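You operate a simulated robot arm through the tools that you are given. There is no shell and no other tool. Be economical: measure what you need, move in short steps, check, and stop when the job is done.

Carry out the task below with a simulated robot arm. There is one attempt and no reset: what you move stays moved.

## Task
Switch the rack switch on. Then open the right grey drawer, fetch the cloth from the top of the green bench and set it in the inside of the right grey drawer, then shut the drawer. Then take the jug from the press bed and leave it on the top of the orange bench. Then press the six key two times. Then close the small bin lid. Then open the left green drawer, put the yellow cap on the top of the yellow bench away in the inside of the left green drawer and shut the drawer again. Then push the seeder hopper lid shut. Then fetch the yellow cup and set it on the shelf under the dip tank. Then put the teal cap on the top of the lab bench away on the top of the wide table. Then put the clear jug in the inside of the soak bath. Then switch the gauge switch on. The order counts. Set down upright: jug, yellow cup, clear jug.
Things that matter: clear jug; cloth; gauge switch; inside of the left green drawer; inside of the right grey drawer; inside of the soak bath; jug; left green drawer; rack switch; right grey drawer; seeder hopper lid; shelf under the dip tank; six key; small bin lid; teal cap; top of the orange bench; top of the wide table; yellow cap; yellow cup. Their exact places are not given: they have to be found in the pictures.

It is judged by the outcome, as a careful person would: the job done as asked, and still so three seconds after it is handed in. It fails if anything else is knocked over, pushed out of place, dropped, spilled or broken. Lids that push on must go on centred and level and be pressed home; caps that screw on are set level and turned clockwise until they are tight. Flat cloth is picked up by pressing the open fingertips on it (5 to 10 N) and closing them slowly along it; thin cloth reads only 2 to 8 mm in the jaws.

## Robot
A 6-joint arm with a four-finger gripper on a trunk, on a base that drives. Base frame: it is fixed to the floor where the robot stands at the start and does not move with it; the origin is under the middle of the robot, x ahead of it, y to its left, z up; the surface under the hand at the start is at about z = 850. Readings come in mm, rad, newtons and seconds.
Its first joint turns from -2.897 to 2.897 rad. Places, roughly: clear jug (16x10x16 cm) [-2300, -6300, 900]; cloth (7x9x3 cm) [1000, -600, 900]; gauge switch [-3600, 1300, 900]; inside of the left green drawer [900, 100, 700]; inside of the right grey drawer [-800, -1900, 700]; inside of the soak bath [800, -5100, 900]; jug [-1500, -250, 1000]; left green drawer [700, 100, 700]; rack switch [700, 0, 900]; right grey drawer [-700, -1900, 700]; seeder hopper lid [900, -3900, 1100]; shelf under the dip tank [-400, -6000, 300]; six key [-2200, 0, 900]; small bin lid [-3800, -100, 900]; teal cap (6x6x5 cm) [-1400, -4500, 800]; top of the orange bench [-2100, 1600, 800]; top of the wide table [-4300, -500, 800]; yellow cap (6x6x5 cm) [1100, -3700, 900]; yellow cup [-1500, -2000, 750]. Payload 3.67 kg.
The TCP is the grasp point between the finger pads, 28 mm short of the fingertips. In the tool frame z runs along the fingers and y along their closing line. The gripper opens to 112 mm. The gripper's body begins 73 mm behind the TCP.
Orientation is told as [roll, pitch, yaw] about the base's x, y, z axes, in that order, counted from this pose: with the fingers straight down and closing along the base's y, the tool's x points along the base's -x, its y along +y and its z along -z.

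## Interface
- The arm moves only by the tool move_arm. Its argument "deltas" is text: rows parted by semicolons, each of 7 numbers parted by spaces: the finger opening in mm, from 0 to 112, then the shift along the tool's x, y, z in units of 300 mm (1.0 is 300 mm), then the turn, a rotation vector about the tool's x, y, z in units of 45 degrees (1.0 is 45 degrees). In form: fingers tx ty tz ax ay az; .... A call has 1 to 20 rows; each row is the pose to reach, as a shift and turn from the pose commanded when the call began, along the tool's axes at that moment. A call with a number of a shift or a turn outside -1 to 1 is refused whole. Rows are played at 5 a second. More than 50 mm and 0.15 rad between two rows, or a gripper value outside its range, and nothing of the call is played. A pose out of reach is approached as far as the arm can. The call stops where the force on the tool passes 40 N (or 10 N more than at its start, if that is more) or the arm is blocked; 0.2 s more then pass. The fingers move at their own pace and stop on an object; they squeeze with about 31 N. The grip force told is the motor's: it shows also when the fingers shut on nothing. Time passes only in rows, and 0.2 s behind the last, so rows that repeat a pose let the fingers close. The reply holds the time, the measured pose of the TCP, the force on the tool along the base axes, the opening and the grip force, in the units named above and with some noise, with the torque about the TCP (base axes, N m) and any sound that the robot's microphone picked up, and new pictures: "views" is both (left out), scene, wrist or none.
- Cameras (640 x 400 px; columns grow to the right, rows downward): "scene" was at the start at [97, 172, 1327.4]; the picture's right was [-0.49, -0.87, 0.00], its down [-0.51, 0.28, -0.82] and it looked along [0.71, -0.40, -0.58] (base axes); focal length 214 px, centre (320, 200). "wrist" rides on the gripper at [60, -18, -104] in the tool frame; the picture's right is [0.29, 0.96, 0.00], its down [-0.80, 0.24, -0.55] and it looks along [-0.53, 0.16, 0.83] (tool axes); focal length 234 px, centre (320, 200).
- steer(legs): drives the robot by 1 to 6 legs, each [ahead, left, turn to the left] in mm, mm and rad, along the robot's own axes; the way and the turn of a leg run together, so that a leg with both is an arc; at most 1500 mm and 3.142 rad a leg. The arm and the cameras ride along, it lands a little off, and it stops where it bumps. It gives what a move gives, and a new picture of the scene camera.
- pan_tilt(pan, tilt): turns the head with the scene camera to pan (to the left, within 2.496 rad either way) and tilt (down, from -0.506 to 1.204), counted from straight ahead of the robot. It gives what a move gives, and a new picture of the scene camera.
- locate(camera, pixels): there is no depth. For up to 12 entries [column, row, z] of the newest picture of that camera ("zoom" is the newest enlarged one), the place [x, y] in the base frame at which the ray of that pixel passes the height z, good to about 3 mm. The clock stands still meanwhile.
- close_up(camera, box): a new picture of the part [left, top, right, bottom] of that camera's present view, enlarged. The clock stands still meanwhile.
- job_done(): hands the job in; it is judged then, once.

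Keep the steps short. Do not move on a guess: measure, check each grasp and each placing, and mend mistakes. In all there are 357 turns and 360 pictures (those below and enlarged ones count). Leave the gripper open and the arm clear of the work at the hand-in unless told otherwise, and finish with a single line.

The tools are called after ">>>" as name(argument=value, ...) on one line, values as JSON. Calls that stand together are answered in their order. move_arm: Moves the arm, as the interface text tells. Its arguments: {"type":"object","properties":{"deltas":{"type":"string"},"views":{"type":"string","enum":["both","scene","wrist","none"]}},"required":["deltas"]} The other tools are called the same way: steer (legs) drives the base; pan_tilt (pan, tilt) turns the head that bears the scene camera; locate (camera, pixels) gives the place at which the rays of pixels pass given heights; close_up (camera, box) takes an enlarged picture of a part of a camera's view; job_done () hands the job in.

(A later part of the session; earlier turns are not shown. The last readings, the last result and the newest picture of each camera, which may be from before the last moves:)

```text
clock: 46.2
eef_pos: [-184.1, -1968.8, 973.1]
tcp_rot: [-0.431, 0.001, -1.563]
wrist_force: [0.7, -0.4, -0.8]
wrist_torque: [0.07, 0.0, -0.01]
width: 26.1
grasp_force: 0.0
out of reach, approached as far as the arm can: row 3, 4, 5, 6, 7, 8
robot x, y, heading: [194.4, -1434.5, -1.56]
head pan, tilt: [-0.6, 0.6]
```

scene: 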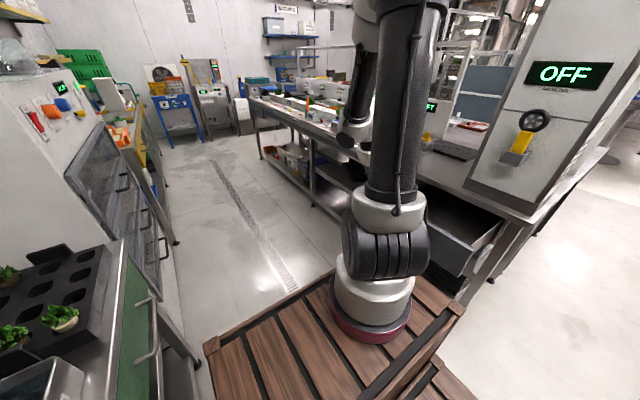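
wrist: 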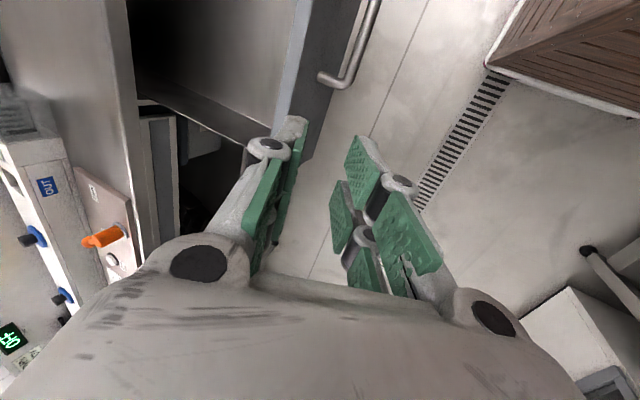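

The drawer stands open. I'll raise the arm and straighten the tool for driving.

>>> move_arm(deltas="60 0 -0.06 -0.13 -0.11 0 0; 60 0 -0.12 -0.26 -0.22 0 0; 60 0 -0.18 -0.39 -0.33 0 0; 60 0 -0.24 -0.52 -0.44 0 0; 60 0 -0.3 -0.65 -0.555 0 0; 60 0 -0.36 -0.78 -0.555 0 0; 60 0 -0.39 -0.846 -0.555 0 0", views="none")

>>> pan_tilt(pan=1.9, tilt=0.5)

```text
clock: 47.8
eef_pos: [-183.1, -1966.1, 1253.5]
tcp_rot: [0.003, -0.004, -1.563]
wrist_force: [0.4, 0.2, 0.2]
wrist_torque: [0.03, -0.02, 0.0]
width: 59.7
grasp_force: 0.1
robot x, y, heading: [197.5, -1433.6, -1.567]
head pan, tilt: [-0.6, 0.6]
```

```text
clock: 50.1
eef_pos: [-182.9, -1966.1, 1254.0]
tcp_rot: [0.001, -0.003, -1.566]
wrist_force: [0.1, 0.4, -0.1]
wrist_torque: [-0.04, 0.04, 0.03]
width: 60.1
grasp_force: 0.1
robot x, y, heading: [197.2, -1435.3, -1.566]
head pan, tilt: [1.901, 0.499]
```

scene: 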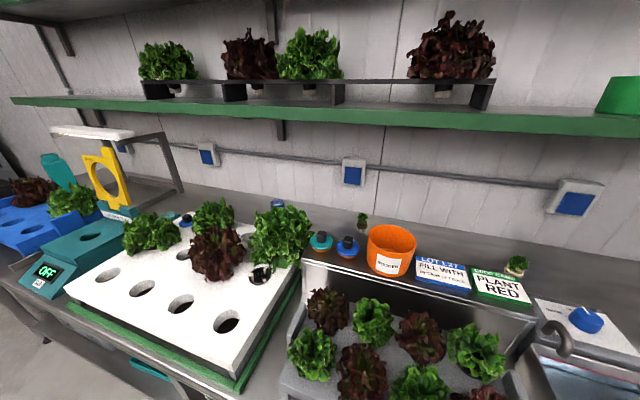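

>>> close_up(camera="scene", box=[60, 140, 300, 300])

>>> locate(camera="scene", pixels=[[185, 222, 850], [280, 200, 850], [120, 210, 850], [245, 370, 850], [100, 330, 850]])

```text
2.50 times, centred on (180, 220) of scene
```

zoom: 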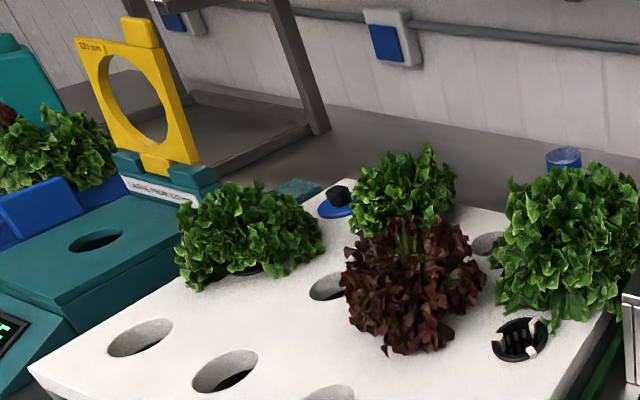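

```text
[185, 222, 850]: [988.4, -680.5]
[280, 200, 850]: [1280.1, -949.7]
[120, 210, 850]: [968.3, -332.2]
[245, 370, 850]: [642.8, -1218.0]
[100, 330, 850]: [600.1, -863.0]
```

A teal flat thing at zoom (300,190), near (1000,−600), is probably the cloth. I'll back up alongside it for a closer look.

>>> steer(legs=[[-700, 0, 0]])

>>> close_up(camera="scene", box=[200, 160, 480, 360])

```text
clock: 54.0
eef_pos: [-186.2, -1259.3, 1254.5]
tcp_rot: [-0.001, -0.003, -1.563]
wrist_force: [-0.6, 0.7, -0.4]
wrist_torque: [-0.01, 0.0, -0.01]
width: 60.0
grasp_force: 0.1
robot x, y, heading: [191.3, -722.3, -1.561]
head pan, tilt: [1.901, 0.499]
```

scene: 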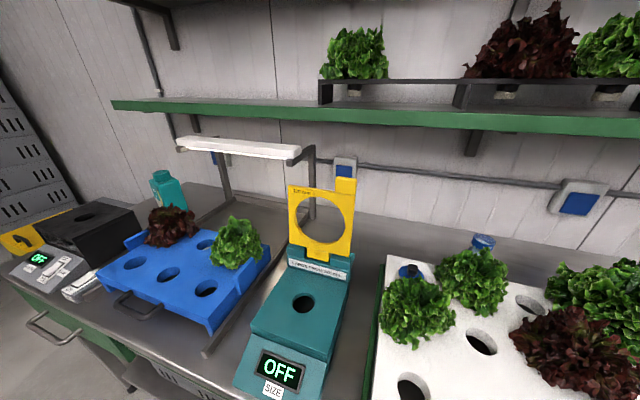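

```text
2.00 times, centred on (340, 260) of scene
```

zoom: 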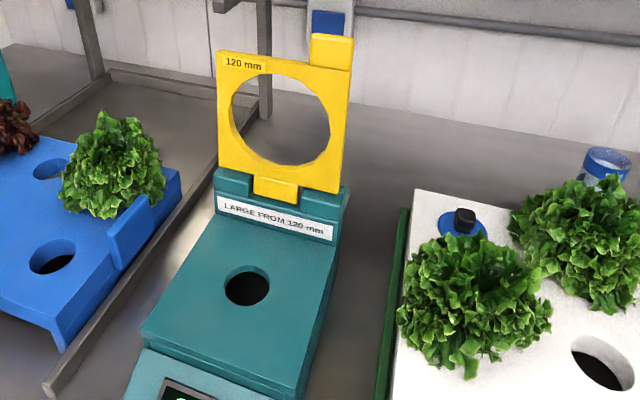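

The cloth is hidden behind the size gauge from here. I'll measure the shelf and go a little further −y for a view past the gauge.

>>> locate(camera="scene", pixels=[[400, 115, 1250], [400, 115, 1220], [130, 105, 1250], [400, 235, 840], [480, 200, 840], [340, 345, 840], [420, 260, 900], [330, 190, 1050]])

>>> steer(legs=[[280, 0, 0]])

>>> close_up(camera="scene", box=[140, 140, 380, 300])

```text
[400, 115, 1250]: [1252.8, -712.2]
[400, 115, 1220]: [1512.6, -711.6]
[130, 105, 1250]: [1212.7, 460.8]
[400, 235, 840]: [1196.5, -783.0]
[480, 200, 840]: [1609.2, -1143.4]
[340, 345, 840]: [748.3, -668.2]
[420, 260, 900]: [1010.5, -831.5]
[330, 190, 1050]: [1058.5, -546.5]
```

```text
clock: 55.9
eef_pos: [-182.9, -1536.7, 1253.4]
tcp_rot: [-0.002, -0.002, -1.559]
wrist_force: [0.4, -0.4, 0.3]
wrist_torque: [-0.01, -0.02, -0.01]
width: 60.0
grasp_force: 0.1
robot x, y, heading: [189.9, -1001.6, -1.558]
head pan, tilt: [1.901, 0.499]
```

scene: 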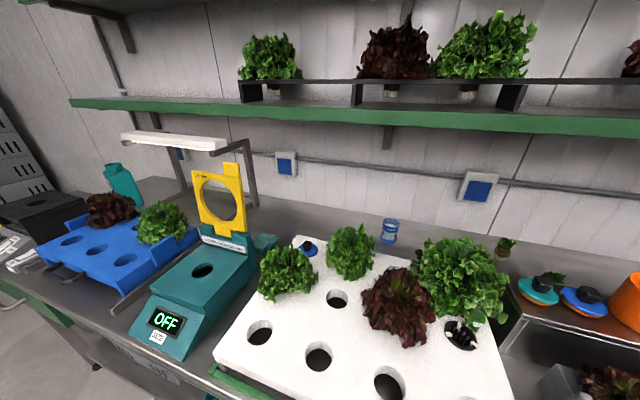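

```text
2.50 times, centred on (260, 220) of scene
```

zoom: 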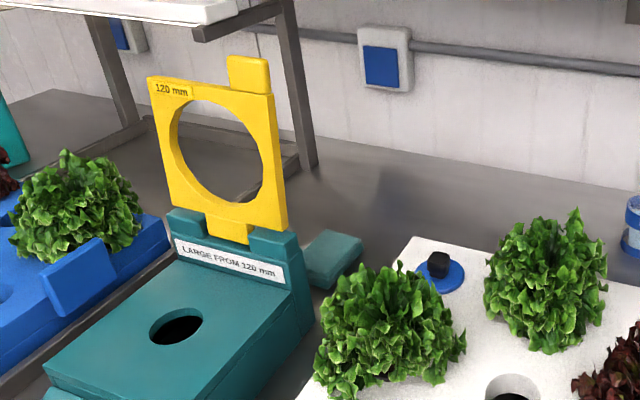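

The cloth is a folded teal block behind the gauge. I'll back up to y about −640 and bring the arm over to view it from above.

>>> steer(legs=[[-360, 0, -0.012]])

>>> move_arm(deltas="60 -0.06 0.15 0 0 0 0; 60 -0.12 0.3 0 0 0 0; 60 -0.15 0.45 0 0 0 0; 60 -0.18 0.6 0 0 0 0; 60 -0.2 0.75 0 0 0 0; 60 -0.2 0.9 0 0 0 0; 60 -0.2 1.0 0 0 0 0", views="none")

>>> move_arm(deltas="60 0 0.15 0 0 0 0; 60 0 0.3 0 0 0 0; 60 0.03 0.45 0 0 0 0; 60 0.06 0.6 0 0 0 0; 60 0.09 0.75 0 0 0 0; 60 0.12 0.9 0 0 0 0; 60 0.15 1.0 0 0 0 0", views="none")

>>> move_arm(deltas="60 0.12 0.1 0 0 0 0; 60 0.24 0.2 0 0 0 0; 60 0.36 0.3 0 0 0 0; 60 0.48 0.4 0 0 0 0; 60 0.6 0.5 0 0 0 0; 60 0.72 0.6 0 0 0 0; 60 0.84 0.7 0 0 0 0; 60 0.96 0.8 0 0 0 0; 60 0.96 0.8 0 0 0 0")

```text
clock: 58.3
eef_pos: [-189.2, -1168.6, 1253.1]
tcp_rot: [-0.001, -0.003, -1.567]
wrist_force: [-0.4, 0.0, -0.2]
wrist_torque: [0.0, 0.0, -0.03]
width: 60.1
grasp_force: 0.1
robot x, y, heading: [191.2, -638.1, -1.566]
head pan, tilt: [1.901, 0.499]
```

scene: 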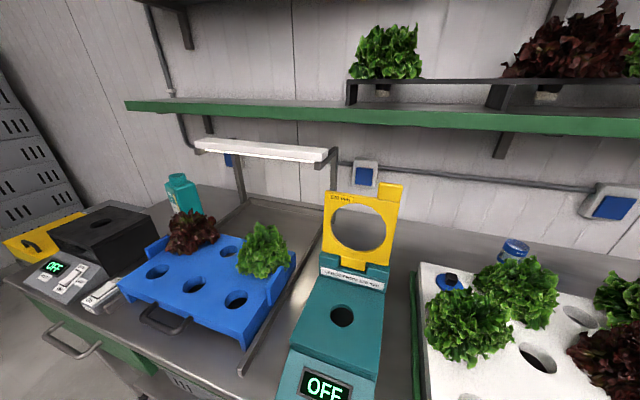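

```text
clock: 59.9
eef_pos: [111.8, -1227.4, 1253.9]
tcp_rot: [-0.001, -0.004, -1.568]
wrist_force: [-0.5, -1.5, 0.8]
wrist_torque: [0.01, -0.03, -0.04]
width: 60.1
grasp_force: 0.1
robot x, y, heading: [191.0, -637.2, -1.567]
head pan, tilt: [1.901, 0.499]
```

```text
clock: 61.5
eef_pos: [409.5, -1179.1, 1252.9]
tcp_rot: [0.002, -0.003, -1.568]
wrist_force: [-0.4, -0.3, 0.8]
wrist_torque: [0.02, -0.05, -0.01]
width: 59.9
grasp_force: 0.1
robot x, y, heading: [190.5, -636.0, -1.567]
head pan, tilt: [1.901, 0.499]
```

```text
clock: 63.5
eef_pos: [650.0, -892.1, 1252.1]
tcp_rot: [0.001, -0.004, -1.567]
wrist_force: [-0.3, -1.1, 0.7]
wrist_torque: [-0.03, -0.01, -0.01]
width: 59.7
grasp_force: 0.0
robot x, y, heading: [189.4, -636.1, -1.568]
head pan, tilt: [1.901, 0.499]
```

scene: 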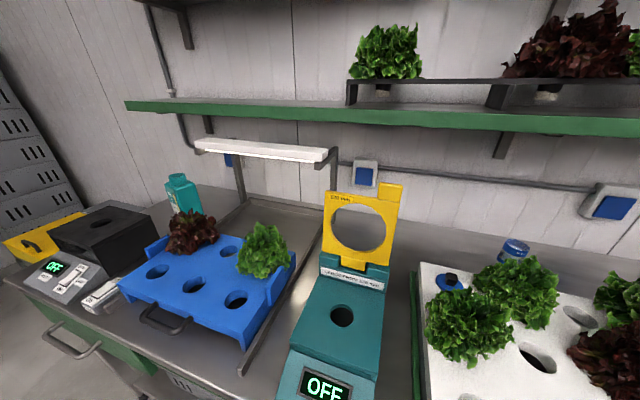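
wrist: 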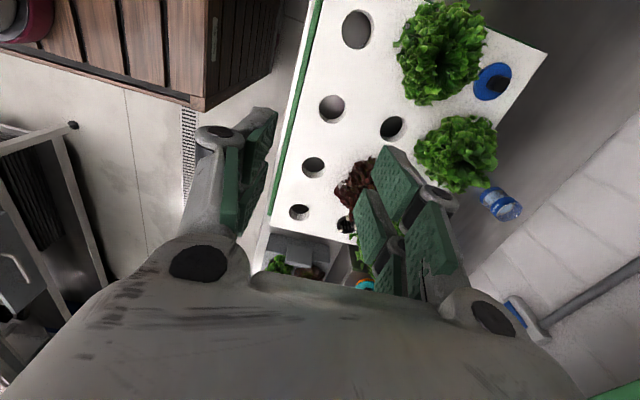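

I need the wrist camera to look at the cloth. I'll carry the arm to about (900, −480) at the same height.

>>> move_arm(deltas="60 0.12 0.08 0 0 0 0; 60 0.24 0.16 0 0 0 0; 60 0.36 0.24 0 0 0 0; 60 0.48 0.32 0 0 0 0; 60 0.6 0.4 0 0 0 0; 60 0.72 0.48 0 0 0 0; 60 0.84 0.56 0 0 0 0; 60 0.96 0.64 0 0 0 0; 60 1.0 0.7 0 0 0 0; 60 1.0 0.7 0 0 0 0", views="none")

>>> move_arm(deltas="60 0.1 0.05 0 0 0 0; 60 0.2 0.1 0 0 0 0; 60 0.35 0.13 0 0 0 0; 60 0.45 0.17 0 0 0 0; 60 0.45 0.17 0 0 0 0")

```text
clock: 65.7
eef_pos: [774.0, -651.5, 1204.0]
tcp_rot: [0.005, -0.002, -1.584]
wrist_force: [-0.1, 0.2, 0.1]
wrist_torque: [0.02, -0.03, 0.0]
width: 60.3
grasp_force: 0.0
out of reach, approached as far as the arm can: row 5, 6, 7, 8, 9, 10
robot x, y, heading: [192.9, -645.4, -1.57]
head pan, tilt: [1.901, 0.499]
```

```text
clock: 67.1
eef_pos: [779.5, -622.2, 1169.7]
tcp_rot: [0.003, -0.004, -1.655]
wrist_force: [-0.9, 1.6, -0.7]
wrist_torque: [-0.1, -0.05, 0.02]
width: 59.9
grasp_force: 0.0
out of reach, approached as far as the arm can: row 1, 2, 3, 4, 5
robot x, y, heading: [187.9, -636.7, -1.573]
head pan, tilt: [1.901, 0.499]
stopped in row 5: the arm was blocked; the commanded pose is now the measured one
```

scene: 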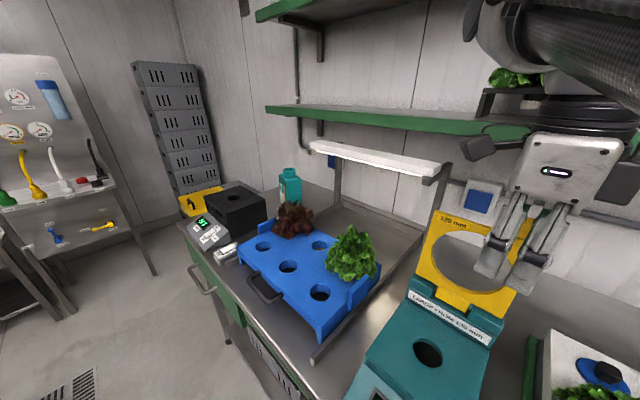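
wrist: 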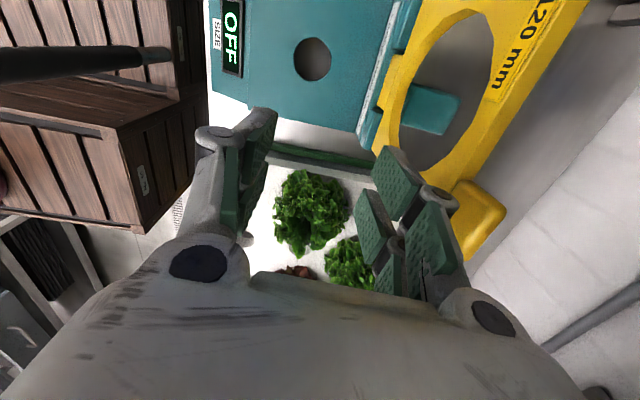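

The arm stopped against something and the scene view shifted, so it probably met the head mast on the robot's left. I'll back the arm off to the front and check.

>>> move_arm(deltas="60 -0.1 -0.03 -0.03 0 0 0; 60 -0.2 -0.08 -0.08 0 0 0; 60 -0.35 -0.13 -0.13 0 0 0; 60 -0.5 -0.18 -0.18 0 0 0; 60 -0.65 -0.23 -0.23 0 0 0.04; 60 -0.8 -0.3 -0.27 0 0 0.08; 60 -0.95 -0.4 -0.27 0 0 0.1")

```text
refused: row 6 steps farther than a row can; nothing moved
```

>>> move_arm(deltas="60 -0.1 -0.03 -0.03 0 0 0; 60 -0.2 -0.08 -0.08 0 0 0; 60 -0.33 -0.13 -0.13 0 0 0; 60 -0.46 -0.18 -0.18 0 0 0; 60 -0.58 -0.23 -0.23 0 0 0.04; 60 -0.7 -0.28 -0.27 0 0 0.08; 60 -0.83 -0.34 -0.27 0 0 0.1; 60 -0.95 -0.4 -0.27 0 0 0.1")

```text
clock: 68.9
eef_pos: [635.6, -888.4, 1249.3]
tcp_rot: [0.002, -0.003, -1.724]
wrist_force: [0.1, -0.6, -0.6]
wrist_torque: [-0.07, 0.02, 0.0]
width: 60.1
grasp_force: 0.1
robot x, y, heading: [190.6, -636.7, -1.566]
head pan, tilt: [1.901, 0.499]
```

scene: 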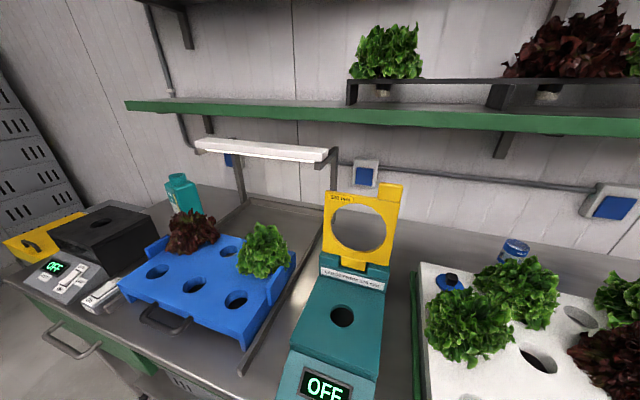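
wrist: 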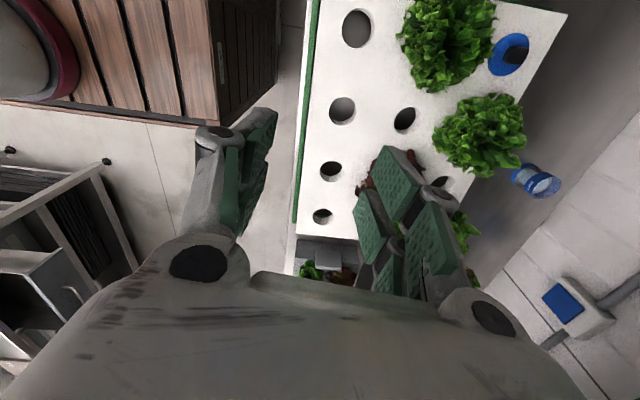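

Nothing was disturbed. The left side is restricted by the head, so I'll face the green bench instead: move to mid-aisle, turn left to heading 0, then go close.

>>> steer(legs=[[0, -170, 0], [0, 0, 1.57], [110, 0, 0]])

>>> pan_tilt(pan=-0.3, tilt=0.5)

```text
clock: 74.9
eef_pos: [395.0, -210.0, 1250.0]
tcp_rot: [0.002, -0.005, -0.2]
wrist_force: [0.8, 0.5, 0.4]
wrist_torque: [0.02, -0.01, -0.05]
width: 59.8
grasp_force: 0.1
robot x, y, heading: [125.4, -645.7, -0.04]
head pan, tilt: [1.901, 0.499]
```

scene: 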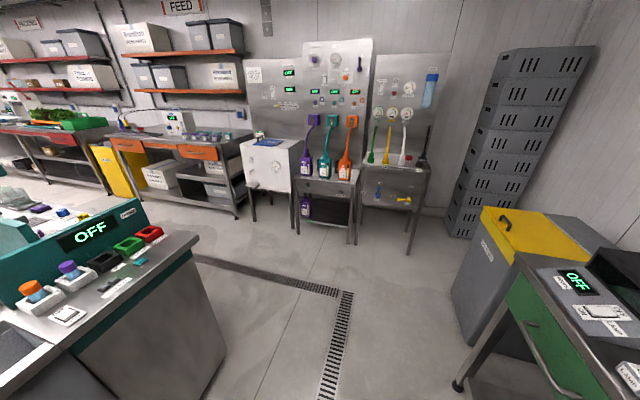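

```text
clock: 76.9
eef_pos: [395.6, -208.5, 1248.7]
tcp_rot: [0.001, -0.004, -0.199]
wrist_force: [0.2, 0.1, 0.7]
wrist_torque: [0.0, -0.02, 0.02]
width: 59.9
grasp_force: 0.0
robot x, y, heading: [128.3, -643.5, -0.039]
head pan, tilt: [-0.3, 0.499]
```

scene: 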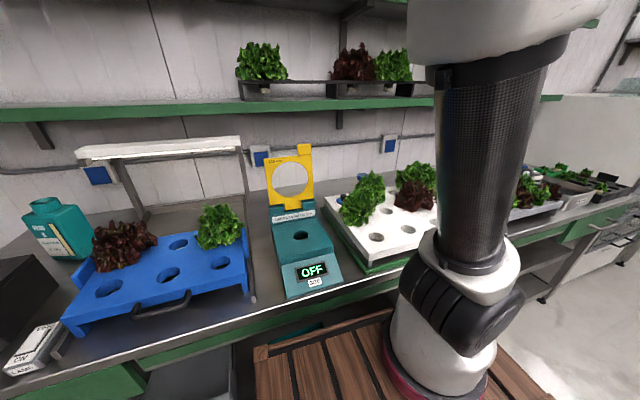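

>>> move_arm(deltas="60 -0.16 0 0 0 0 -0.05; 60 -0.32 0 0 0 0 -0.1; 60 -0.48 0 0 0 0 -0.15; 60 -0.64 0 0 0 0 -0.2; 60 -0.8 0 0 0 0 -0.2546; 60 -0.954 0 0 0 0 -0.2546; 60 -0.954 0 0 0 0 -0.2546", views="none")

>>> move_arm(deltas="60 0 -0.16 0 0 0 0; 60 -0.05 -0.32 0 0 0 0; 60 -0.1 -0.48 0 0 0 0; 60 -0.15 -0.64 0 0 0 0; 60 -0.2 -0.8 0 0 0 0; 60 -0.25 -0.95 0 0 0 0; 60 -0.4 -0.98 0 0 0 0; 60 -0.4 -0.98 0 0 0 0")

```text
clock: 78.5
eef_pos: [675.5, -265.2, 1250.4]
tcp_rot: [0.002, -0.004, 0.002]
wrist_force: [-0.5, -0.2, 0.0]
wrist_torque: [-0.01, 0.01, -0.01]
width: 60.0
grasp_force: 0.2
robot x, y, heading: [124.3, -640.3, -0.039]
head pan, tilt: [-0.3, 0.499]
```

```text
refused: row 2 steps farther than a row can; nothing moved
```

>>> move_arm(deltas="60 0 -0.16 0 0 0 0; 60 -0.03 -0.31 0 0 0 0; 60 -0.08 -0.46 0 0 0 0; 60 -0.13 -0.61 0 0 0 0; 60 -0.18 -0.76 0 0 0 0; 60 -0.23 -0.91 0 0 0 0; 60 -0.36 -0.98 0 0 0 0; 60 -0.4 -1.0 0 0 0 0; 60 -0.4 -1.0 0 0 0 0")

```text
clock: 80.5
eef_pos: [798.0, -564.9, 1248.0]
tcp_rot: [0.003, -0.002, 0.002]
wrist_force: [0.3, -0.1, 0.5]
wrist_torque: [-0.02, -0.02, 0.0]
width: 60.1
grasp_force: 0.0
robot x, y, heading: [125.6, -637.6, -0.046]
head pan, tilt: [-0.3, 0.499]
```

scene: 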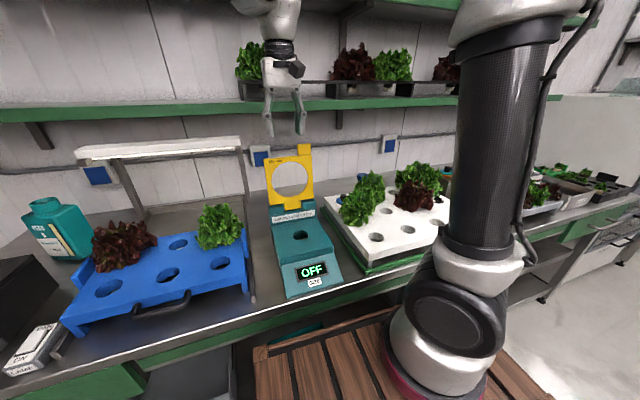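
wrist: 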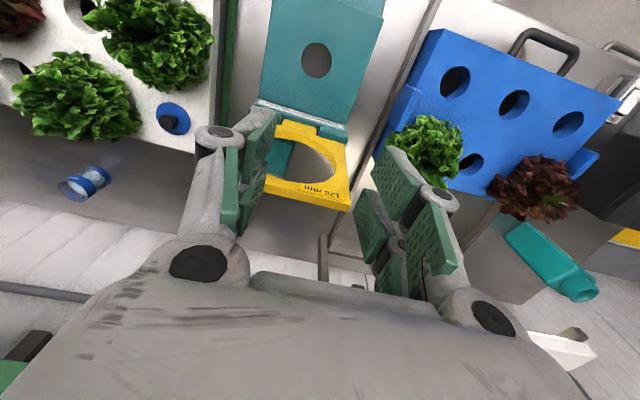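

The cloth shows at wrist (278,150), behind the ring. I'll shift 80 mm to −y for a clean view.

>>> move_arm(deltas="112 -0.05 -0.15 0 0 0 0; 112 -0.1 -0.3 0 0 0 0; 112 -0.1 -0.4 0 0 0 0; 112 -0.1 -0.4 0 0 0 0", views="wrist")

>>> close_up(camera="wrist", box=[200, 60, 440, 240])

```text
clock: 81.5
eef_pos: [825.4, -683.4, 1249.8]
tcp_rot: [0.003, -0.004, 0.002]
wrist_force: [0.9, -0.2, 0.6]
wrist_torque: [-0.01, 0.0, -0.01]
width: 111.9
grasp_force: 0.0
robot x, y, heading: [127.3, -645.4, -0.045]
head pan, tilt: [-0.3, 0.499]
```

wrist: 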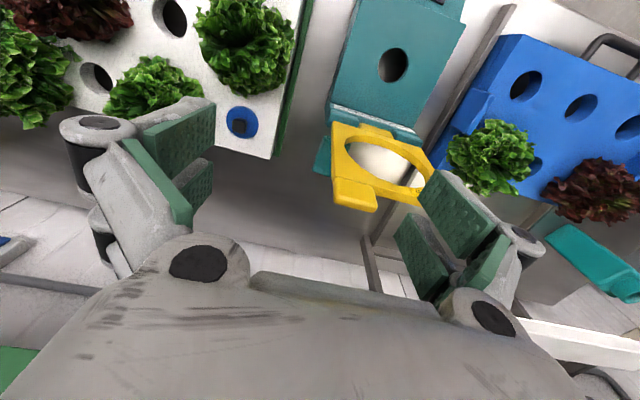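

```text
2.22 times, centred on (320, 150) of wrist
```

zoom: 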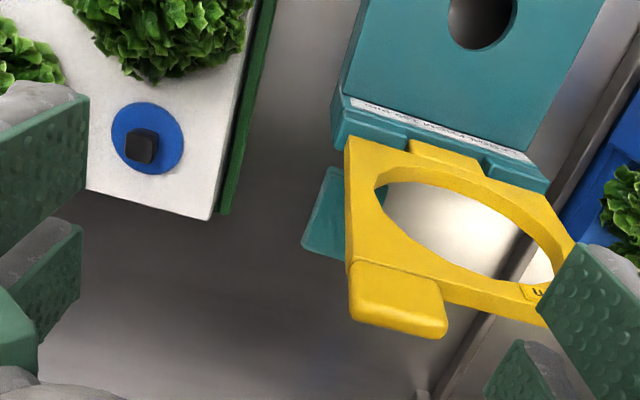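

>>> locate(camera="wrist", pixels=[[326.8, 135.6, 865], [312.3, 172.5, 865], [331, 178, 865], [326, 112, 900], [332, 118, 920], [415, 135, 920], [334, 178, 1050], [435, 190, 1050], [355, 205, 1050], [300, 157, 890], [300, 157, 850], [377, 143, 880]])

```text
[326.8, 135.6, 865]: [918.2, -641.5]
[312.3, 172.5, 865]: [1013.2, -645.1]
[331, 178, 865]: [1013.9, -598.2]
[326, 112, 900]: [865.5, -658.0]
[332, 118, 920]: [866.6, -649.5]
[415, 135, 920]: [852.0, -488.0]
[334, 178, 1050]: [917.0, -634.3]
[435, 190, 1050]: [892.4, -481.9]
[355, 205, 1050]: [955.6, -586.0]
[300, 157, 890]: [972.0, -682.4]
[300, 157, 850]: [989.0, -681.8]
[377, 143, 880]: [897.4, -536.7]
```

The cloth spans about x 918–1013, y −643 to −573, just behind the upright ring. The wrist camera sits on the robot side and would hit the ring. I'll turn the tool by 180° at height so the camera faces the wall side.

>>> move_arm(deltas="112 0 0 0 0 0 0.18; 112 0 0 0 0 0 0.36; 112 0 0 0 0 0 0.54; 112 0 0 0 0 0 0.72; 112 0 0 0 0 0 0.9; 112 0 0 0 0 0 1.0", views="none")

>>> move_arm(deltas="112 0 0 0 0 0 0.18; 112 0 0 0 0 0 0.36; 112 0 0 0 0 0 0.54; 112 0 0 0 0 0 0.72; 112 0 0 0 0 0 0.9; 112 0 0 0 0 0 1.0", views="none")

>>> move_arm(deltas="112 0 0 0 0 0 0.18; 112 0 0 0 0 0 0.36; 112 0 0 0 0 0 0.54; 112 0 0 0 0 0 0.72; 112 0 0 0 0 0 0.9; 112 0 0 0 0 0 1.0", views="none")

>>> move_arm(deltas="112 0 0 0 0 0 0.18; 112 0 0 0 0 0 0.36; 112 0 0 0 0 0 0.54; 112 0 0 0 0 0 0.72; 112 0 0 0 0 0 0.9; 112 0 0 0 0 0 1.0; 112 0 0 0 0 0 1.0")

```text
clock: 82.9
eef_pos: [825.8, -685.8, 1250.0]
tcp_rot: [0.003, -0.002, -0.784]
wrist_force: [0.5, -0.8, 0.1]
wrist_torque: [0.01, 0.01, 0.02]
width: 111.9
grasp_force: 0.0
robot x, y, heading: [125.7, -644.2, -0.041]
head pan, tilt: [-0.3, 0.499]
```

```text
clock: 84.3
eef_pos: [826.4, -683.9, 1249.5]
tcp_rot: [0.006, 0.0, -1.57]
wrist_force: [1.1, -0.1, 0.7]
wrist_torque: [0.01, -0.02, 0.01]
width: 112.1
grasp_force: 0.0
robot x, y, heading: [127.1, -642.4, -0.038]
head pan, tilt: [-0.3, 0.499]
```

```text
clock: 85.7
eef_pos: [827.0, -684.7, 1250.2]
tcp_rot: [0.002, 0.002, -2.357]
wrist_force: [-0.5, 0.4, 0.2]
wrist_torque: [0.01, 0.01, -0.03]
width: 112.2
grasp_force: 0.1
robot x, y, heading: [123.6, -640.2, -0.041]
head pan, tilt: [-0.3, 0.499]
```

```text
clock: 87.3
eef_pos: [828.1, -813.9, 1241.6]
tcp_rot: [-0.042, 0.01, -3.059]
wrist_force: [-0.1, 0.2, 0.0]
wrist_torque: [0.0, -0.02, 0.01]
width: 112.0
grasp_force: 0.0
out of reach, approached as far as the arm can: row 3, 4, 5, 6, 7
robot x, y, heading: [125.3, -644.3, -0.042]
head pan, tilt: [-0.3, 0.499]
```

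scene: 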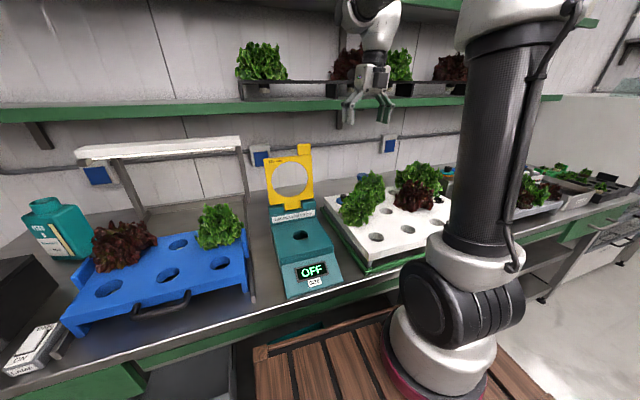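
wrist: 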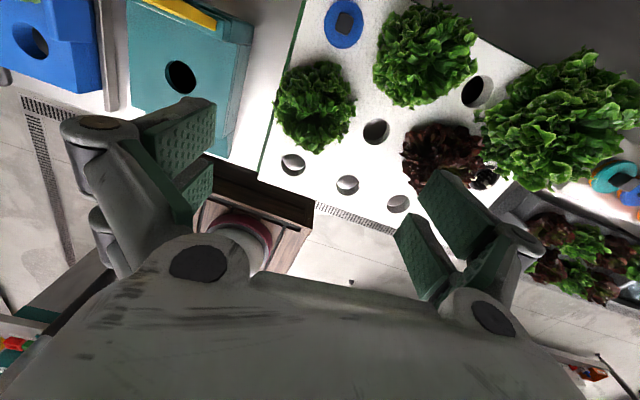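

Yaw −3.06 is at a joint limit here. Standing about 290 mm further to +y makes the arm point rightward and frees that turn, so I'll move there with the arm high.

>>> steer(legs=[[0, 300, 0.04]])

>>> move_arm(deltas="112 0 0 0 0.027 0 0.05; 112 0 0 0 0.054 0 0.1; 112 0 0 0 0.054 0 0.15; 112 0 0 0 0.054 0 0.15", views="wrist")

```text
clock: 89.4
eef_pos: [840.2, -486.3, 1241.9]
tcp_rot: [-0.04, 0.012, -3.018]
wrist_force: [-0.2, 0.0, -0.4]
wrist_torque: [0.0, 0.01, -0.02]
width: 112.2
grasp_force: 0.0
robot x, y, heading: [131.5, -346.3, -0.0]
head pan, tilt: [-0.3, 0.499]
```

scene: 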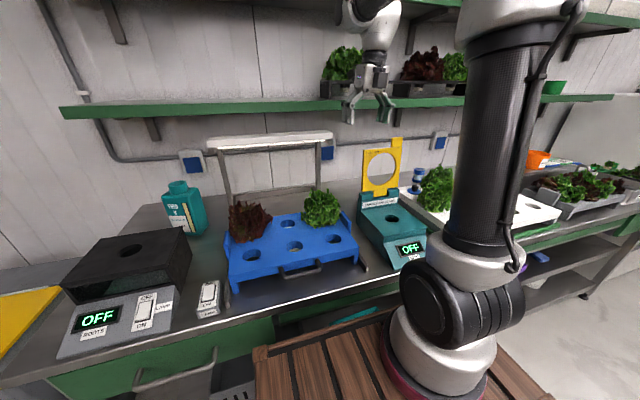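

```text
clock: 90.4
eef_pos: [837.1, -517.5, 1237.9]
tcp_rot: [-0.094, 0.006, -3.12]
wrist_force: [-0.8, -0.6, 0.2]
wrist_torque: [-0.04, -0.03, -0.01]
width: 111.9
grasp_force: 0.0
out of reach, approached as far as the arm can: row 1, 2, 3, 4
robot x, y, heading: [130.2, -342.6, -0.008]
head pan, tilt: [-0.3, 0.499]
```

wrist: 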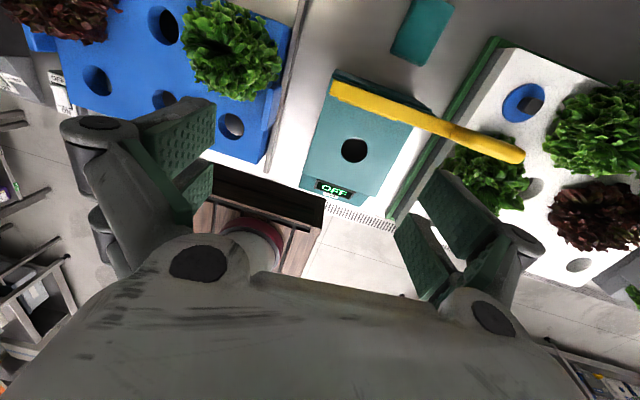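

The cloth is visible at wrist (420,30). I'll level the tool and move above the cloth at height.

>>> move_arm(deltas="112 0.1 0.06 0 -0.04 0 0; 112 0.2 0.12 0 -0.08 0 0.01; 112 0.3 0.18 0 -0.12 0 0.027; 112 0.4 0.24 0 -0.12 0 0.027; 112 0.46 0.3 0 -0.12 0 0.027; 112 0.46 0.3 0 -0.12 0 0.027")

```text
clock: 91.8
eef_pos: [975.9, -606.0, 1231.4]
tcp_rot: [0.01, 0.002, 3.125]
wrist_force: [0.2, -0.8, 1.1]
wrist_torque: [-0.01, -0.03, -0.04]
width: 112.0
grasp_force: 0.0
robot x, y, heading: [136.2, -348.1, -0.004]
head pan, tilt: [-0.3, 0.499]
```

scene: 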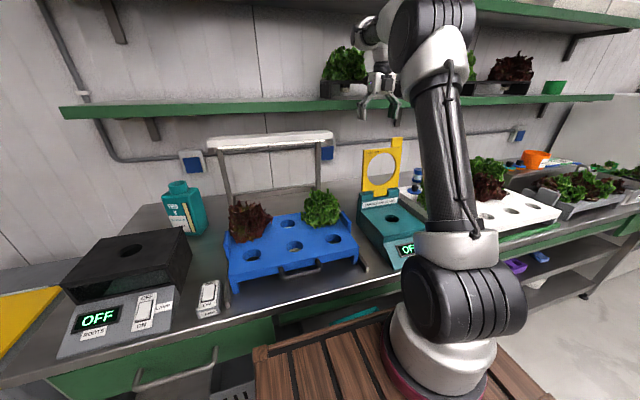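
wrist: 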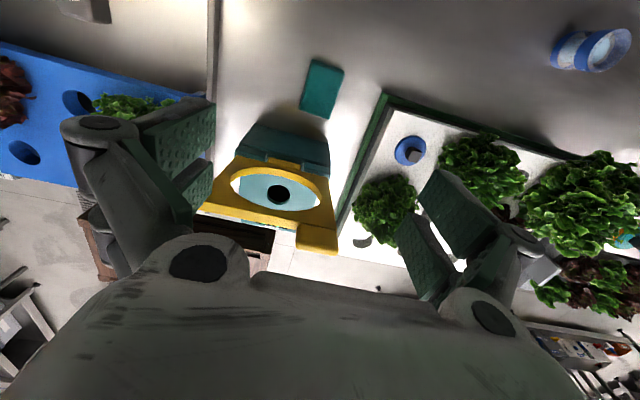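

>>> close_up(camera="wrist", box=[260, 30, 420, 150])

>>> locate(camera="wrist", pixels=[[313, 58, 868], [344, 68, 868], [327, 118, 868], [299, 108, 868], [322, 88, 868], [256, 125, 900], [329, 160, 900], [385, 92, 880], [384, 92, 850], [290, 175, 1000]])

```text
3.33 times, centred on (340, 90) of wrist
```

zoom: 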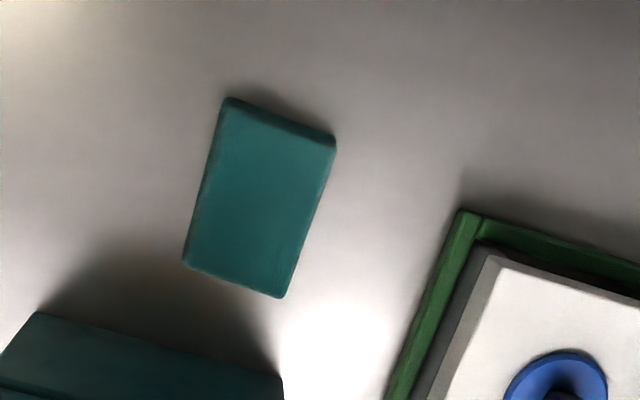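

```text
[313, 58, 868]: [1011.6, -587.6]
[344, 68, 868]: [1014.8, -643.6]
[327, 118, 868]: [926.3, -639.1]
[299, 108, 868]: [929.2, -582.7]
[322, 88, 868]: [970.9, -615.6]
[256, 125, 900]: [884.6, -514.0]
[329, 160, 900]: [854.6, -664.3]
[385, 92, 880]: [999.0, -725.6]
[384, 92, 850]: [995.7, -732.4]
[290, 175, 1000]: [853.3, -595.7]
```

The cloth is centred at about (970, −613) and 58 mm wide in y. The ring is at x ≤ 890, clear of my path. I'll descend to z about 960 and check.

>>> move_arm(deltas="112 0 0.02 0.15 0 0 0; 112 0 0.02 0.3 0 0 0; 112 0 0.02 0.45 0 0 0; 112 0 0.02 0.6 0 0 0; 112 0 0.02 0.75 0 0 0; 112 0 0.02 0.88 0 0 0; 112 0 0.02 0.88 0 0 0")

```text
clock: 93.4
eef_pos: [975.4, -614.8, 967.2]
tcp_rot: [0.009, 0.003, 3.124]
wrist_force: [-0.4, 0.7, 0.0]
wrist_torque: [0.02, 0.01, -0.01]
width: 112.0
grasp_force: 0.1
robot x, y, heading: [127.2, -343.0, -0.003]
head pan, tilt: [-0.3, 0.499]
```

scene: 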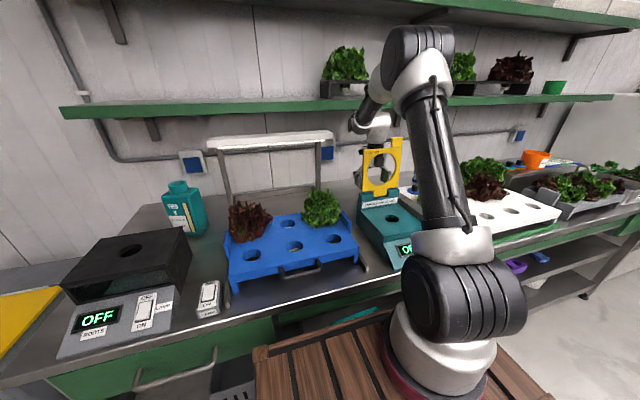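
wrist: 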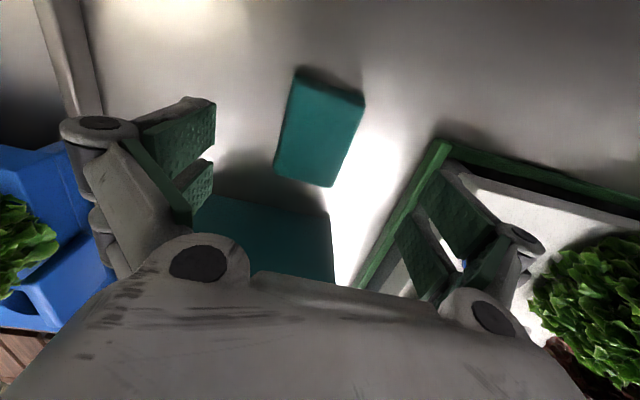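

>>> locate(camera="wrist", pixels=[[300, 75, 872], [364, 97, 872], [331, 185, 872], [276, 172, 872], [440, 143, 872], [385, 235, 872], [320, 130, 872], [332, 228, 890]])

```text
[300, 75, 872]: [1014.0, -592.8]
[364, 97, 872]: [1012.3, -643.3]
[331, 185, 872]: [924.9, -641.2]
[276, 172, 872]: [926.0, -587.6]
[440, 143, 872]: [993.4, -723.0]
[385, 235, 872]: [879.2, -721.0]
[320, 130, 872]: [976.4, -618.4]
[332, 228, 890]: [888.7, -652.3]
```

The tray edge is at y −722, well clear. I'll descend around the cloth until the tips are just above the bench, then close.

>>> move_arm(deltas="92 0 0.004 0.1 0 0 0; 92 0 0.004 0.2 0 0 0; 92 0 0.004 0.26 0 0 0; 92 0 0.004 0.28 0 0 0; 92 0 0.004 0.28 0 0 0", views="wrist")

```text
clock: 94.6
eef_pos: [978.0, -617.1, 884.2]
tcp_rot: [0.01, 0.002, 3.125]
wrist_force: [-0.1, 0.2, 0.0]
wrist_torque: [0.0, 0.0, -0.01]
width: 92.1
grasp_force: 0.0
robot x, y, heading: [133.8, -341.6, -0.005]
head pan, tilt: [-0.3, 0.499]
```

wrist: 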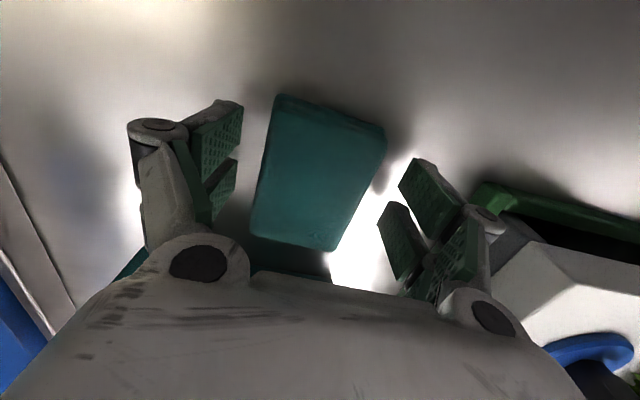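

>>> move_arm(deltas="92 0 0 0.01 0 0 0; 92 0 0 0.02 0 0 0; 80 0 0 0.02 0 0 0; 65 0 0 0.02 0 0 0; 50 0 0 0.02 0 0 0; 35 0 0 0.02 0 0 0; 20 0 0 0.02 0 0 0; 0 0 0 0.02 0 0 0; 0 0 0 0.02 0 0 0", views="wrist")

```text
clock: 96.6
eef_pos: [976.9, -616.7, 877.7]
tcp_rot: [0.011, 0.002, 3.123]
wrist_force: [0.1, 0.5, 0.9]
wrist_torque: [0.0, -0.03, -0.03]
width: 63.9
grasp_force: 31.3
robot x, y, heading: [129.2, -347.0, -0.001]
head pan, tilt: [-0.3, 0.499]
```

wrist: 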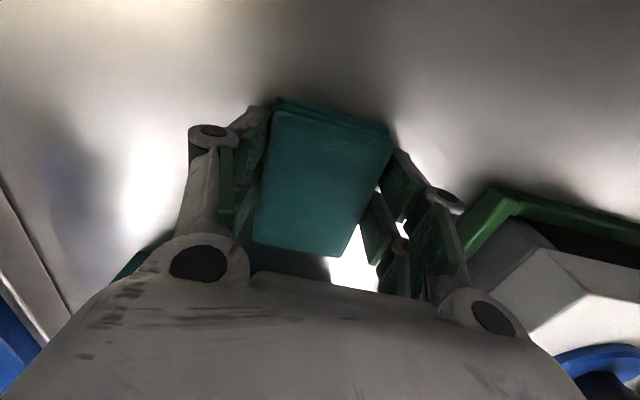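

The cloth is held, reading 64 mm with 31 N. I'll lift it straight up and check.

>>> move_arm(deltas="0 0 0 -0.08 0 0 0; 0 0 0 -0.2 0 0 0; 0 0 0 -0.35 0 0 0; 0 0 0 -0.5 0 0 0; 0 0 0 -0.65 0 0 0; 0 0 0 -0.8 0 0 0; 0 0 0 -0.95 0 0 0", views="wrist")

```text
clock: 98.2
eef_pos: [975.4, -616.4, 1162.4]
tcp_rot: [0.012, 0.0, 3.125]
wrist_force: [0.4, 0.1, -0.8]
wrist_torque: [0.06, 0.03, 0.0]
width: 64.0
grasp_force: 30.8
robot x, y, heading: [135.6, -347.9, -0.005]
head pan, tilt: [-0.3, 0.499]
```

wrist: 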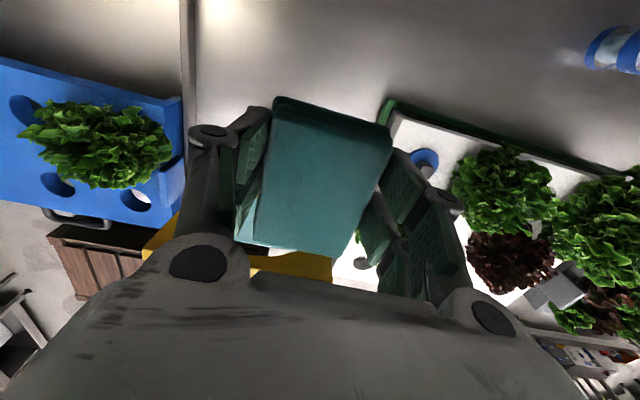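

The cloth is up. I'll raise more and pull it back toward me, then drive to the drawer.

>>> move_arm(deltas="0 0 0 -0.15 0 0 0; 0 0 0 -0.26 0 0 0; 0 -0.15 0 -0.26 0 0 0; 0 -0.3 0 -0.26 0 0 0; 0 -0.45 -0.03 -0.26 0 0 0; 0 -0.6 -0.06 -0.26 0 0 0; 0 -0.75 -0.06 -0.26 0 0 0; 0 -0.85 -0.06 -0.26 0 0 0", views="none")

>>> steer(legs=[[-90, -650, 0], [0, 0, -1.57]])

```text
clock: 100.0
eef_pos: [720.0, -592.0, 1238.7]
tcp_rot: [0.011, 0.0, 3.124]
wrist_force: [1.2, -0.3, -1.3]
wrist_torque: [0.02, 0.05, 0.02]
width: 64.2
grasp_force: 31.4
robot x, y, heading: [132.4, -341.5, 0.007]
head pan, tilt: [-0.3, 0.499]
```

```text
clock: 107.6
eef_pos: [-245.8, -1576.8, 1239.7]
tcp_rot: [0.011, 0.002, 1.495]
wrist_force: [-0.7, -0.7, -0.6]
wrist_torque: [0.01, -0.01, 0.0]
width: 63.9
grasp_force: 30.4
robot x, y, heading: [31.2, -1003.7, -1.634]
head pan, tilt: [-0.3, 0.499]
```

scene: 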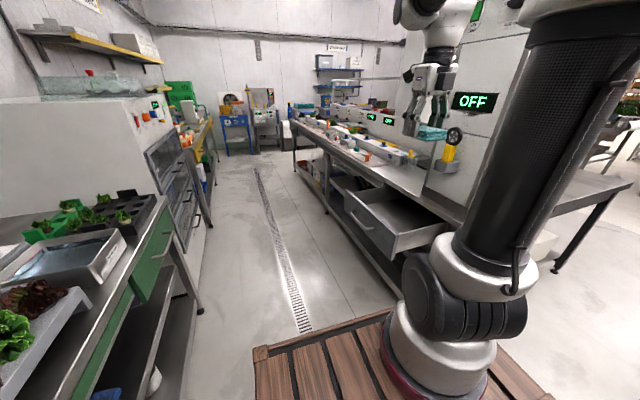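

>>> steer(legs=[[420, 196, 0.064]])

>>> pan_tilt(pan=-0.5, tilt=0.75)

```text
clock: 110.3
eef_pos: [-18.3, -2018.9, 1239.6]
tcp_rot: [0.009, 0.002, 1.565]
wrist_force: [0.1, 0.2, 0.6]
wrist_torque: [-0.01, -0.01, -0.04]
width: 63.9
grasp_force: 30.8
robot x, y, heading: [222.5, -1427.7, -1.559]
head pan, tilt: [-0.3, 0.499]
```

scene: 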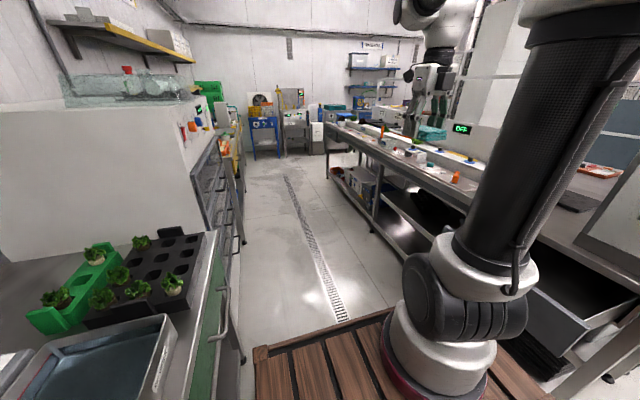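

```text
clock: 111.1
eef_pos: [-18.5, -2019.2, 1239.4]
tcp_rot: [0.009, 0.002, 1.566]
wrist_force: [0.1, 0.1, -0.5]
wrist_torque: [0.02, 0.0, -0.03]
width: 64.2
grasp_force: 30.9
robot x, y, heading: [220.9, -1427.1, -1.562]
head pan, tilt: [-0.499, 0.75]
```

scene: 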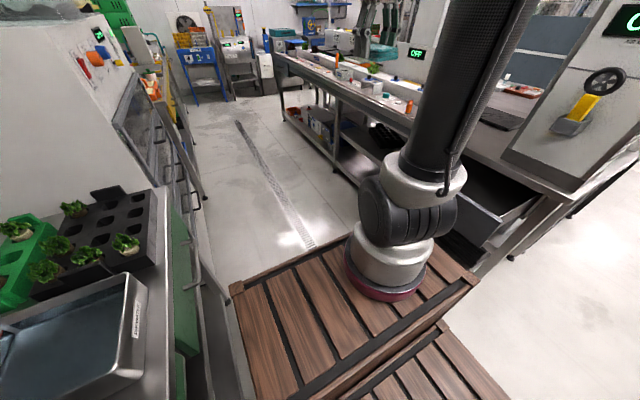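

>>> move_arm(deltas="0 -0.06 0.15 0 0 0 0; 0 -0.12 0.3 0 0 0 0; 0 -0.18 0.45 0 0 0 0; 0 -0.24 0.6 0 0 0 0; 0 -0.3 0.75 0 0 0 0; 0 -0.36 0.9 0 0 0 0; 0 -0.4 1.0 0 0 0 0", views="none")

>>> move_arm(deltas="0 -0.05 0.1 0.1 0 0 0; 0 -0.1 0.2 0.2 0 0 0; 0 -0.1 0.27 0.33 0 0 0; 0 -0.1 0.27 0.45 0 0 0; 0 -0.1 0.27 0.45 0 0 0")

```text
clock: 112.7
eef_pos: [-316.2, -1898.7, 1243.5]
tcp_rot: [0.009, 0.001, 1.566]
wrist_force: [0.8, 0.1, 0.7]
wrist_torque: [0.0, 0.05, 0.0]
width: 64.2
grasp_force: 31.0
robot x, y, heading: [219.2, -1426.9, -1.556]
head pan, tilt: [-0.499, 0.75]
```

```text
clock: 113.9
eef_pos: [-399.8, -1867.9, 1107.6]
tcp_rot: [0.01, 0.003, 1.565]
wrist_force: [-0.3, 0.2, -0.2]
wrist_torque: [-0.01, 0.0, 0.0]
width: 64.0
grasp_force: 30.8
robot x, y, heading: [223.6, -1429.7, -1.558]
head pan, tilt: [-0.499, 0.75]
```

scene: 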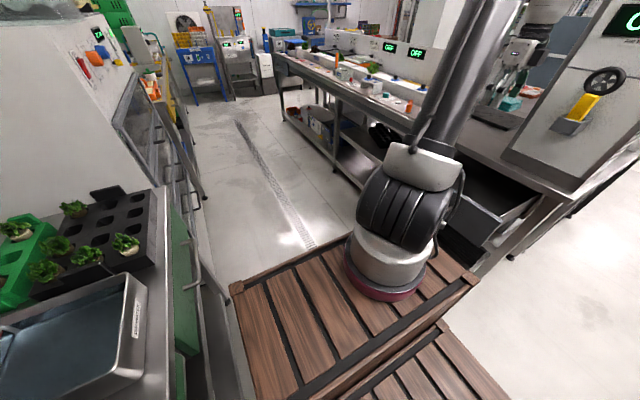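
wrist: 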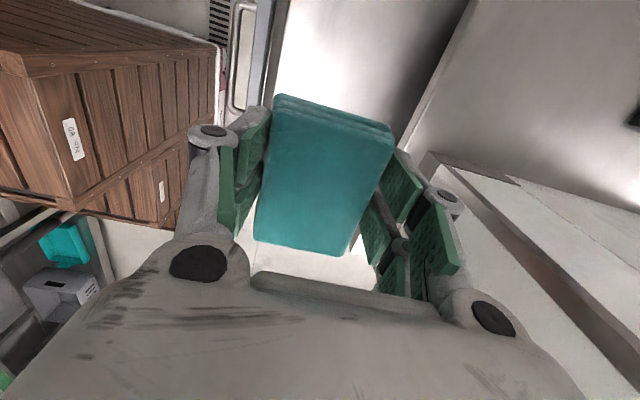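

>>> locate(camera="wrist", pixels=[[280, 40, 810], [262, 90, 810], [430, 100, 840], [425, 155, 840], [410, 60, 700], [460, 20, 840], [240, 60, 760]])

>>> close_up(camera="scene", box=[430, 140, 560, 270])

```text
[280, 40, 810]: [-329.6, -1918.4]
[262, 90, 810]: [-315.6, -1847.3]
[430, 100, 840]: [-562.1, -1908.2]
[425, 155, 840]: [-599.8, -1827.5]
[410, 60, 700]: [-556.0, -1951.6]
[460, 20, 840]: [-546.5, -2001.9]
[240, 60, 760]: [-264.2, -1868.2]
```

```text
3.08 times, centred on (495, 205) of scene
```

zoom: 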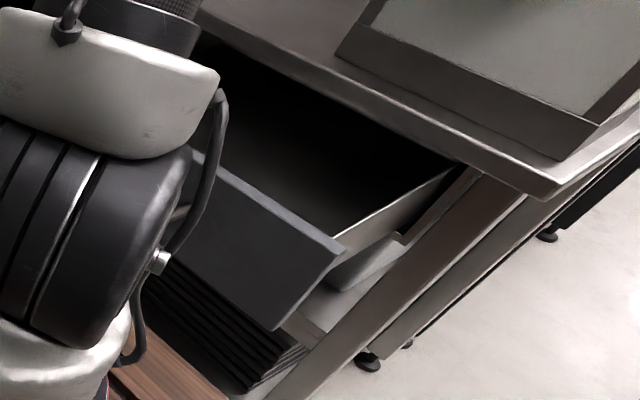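

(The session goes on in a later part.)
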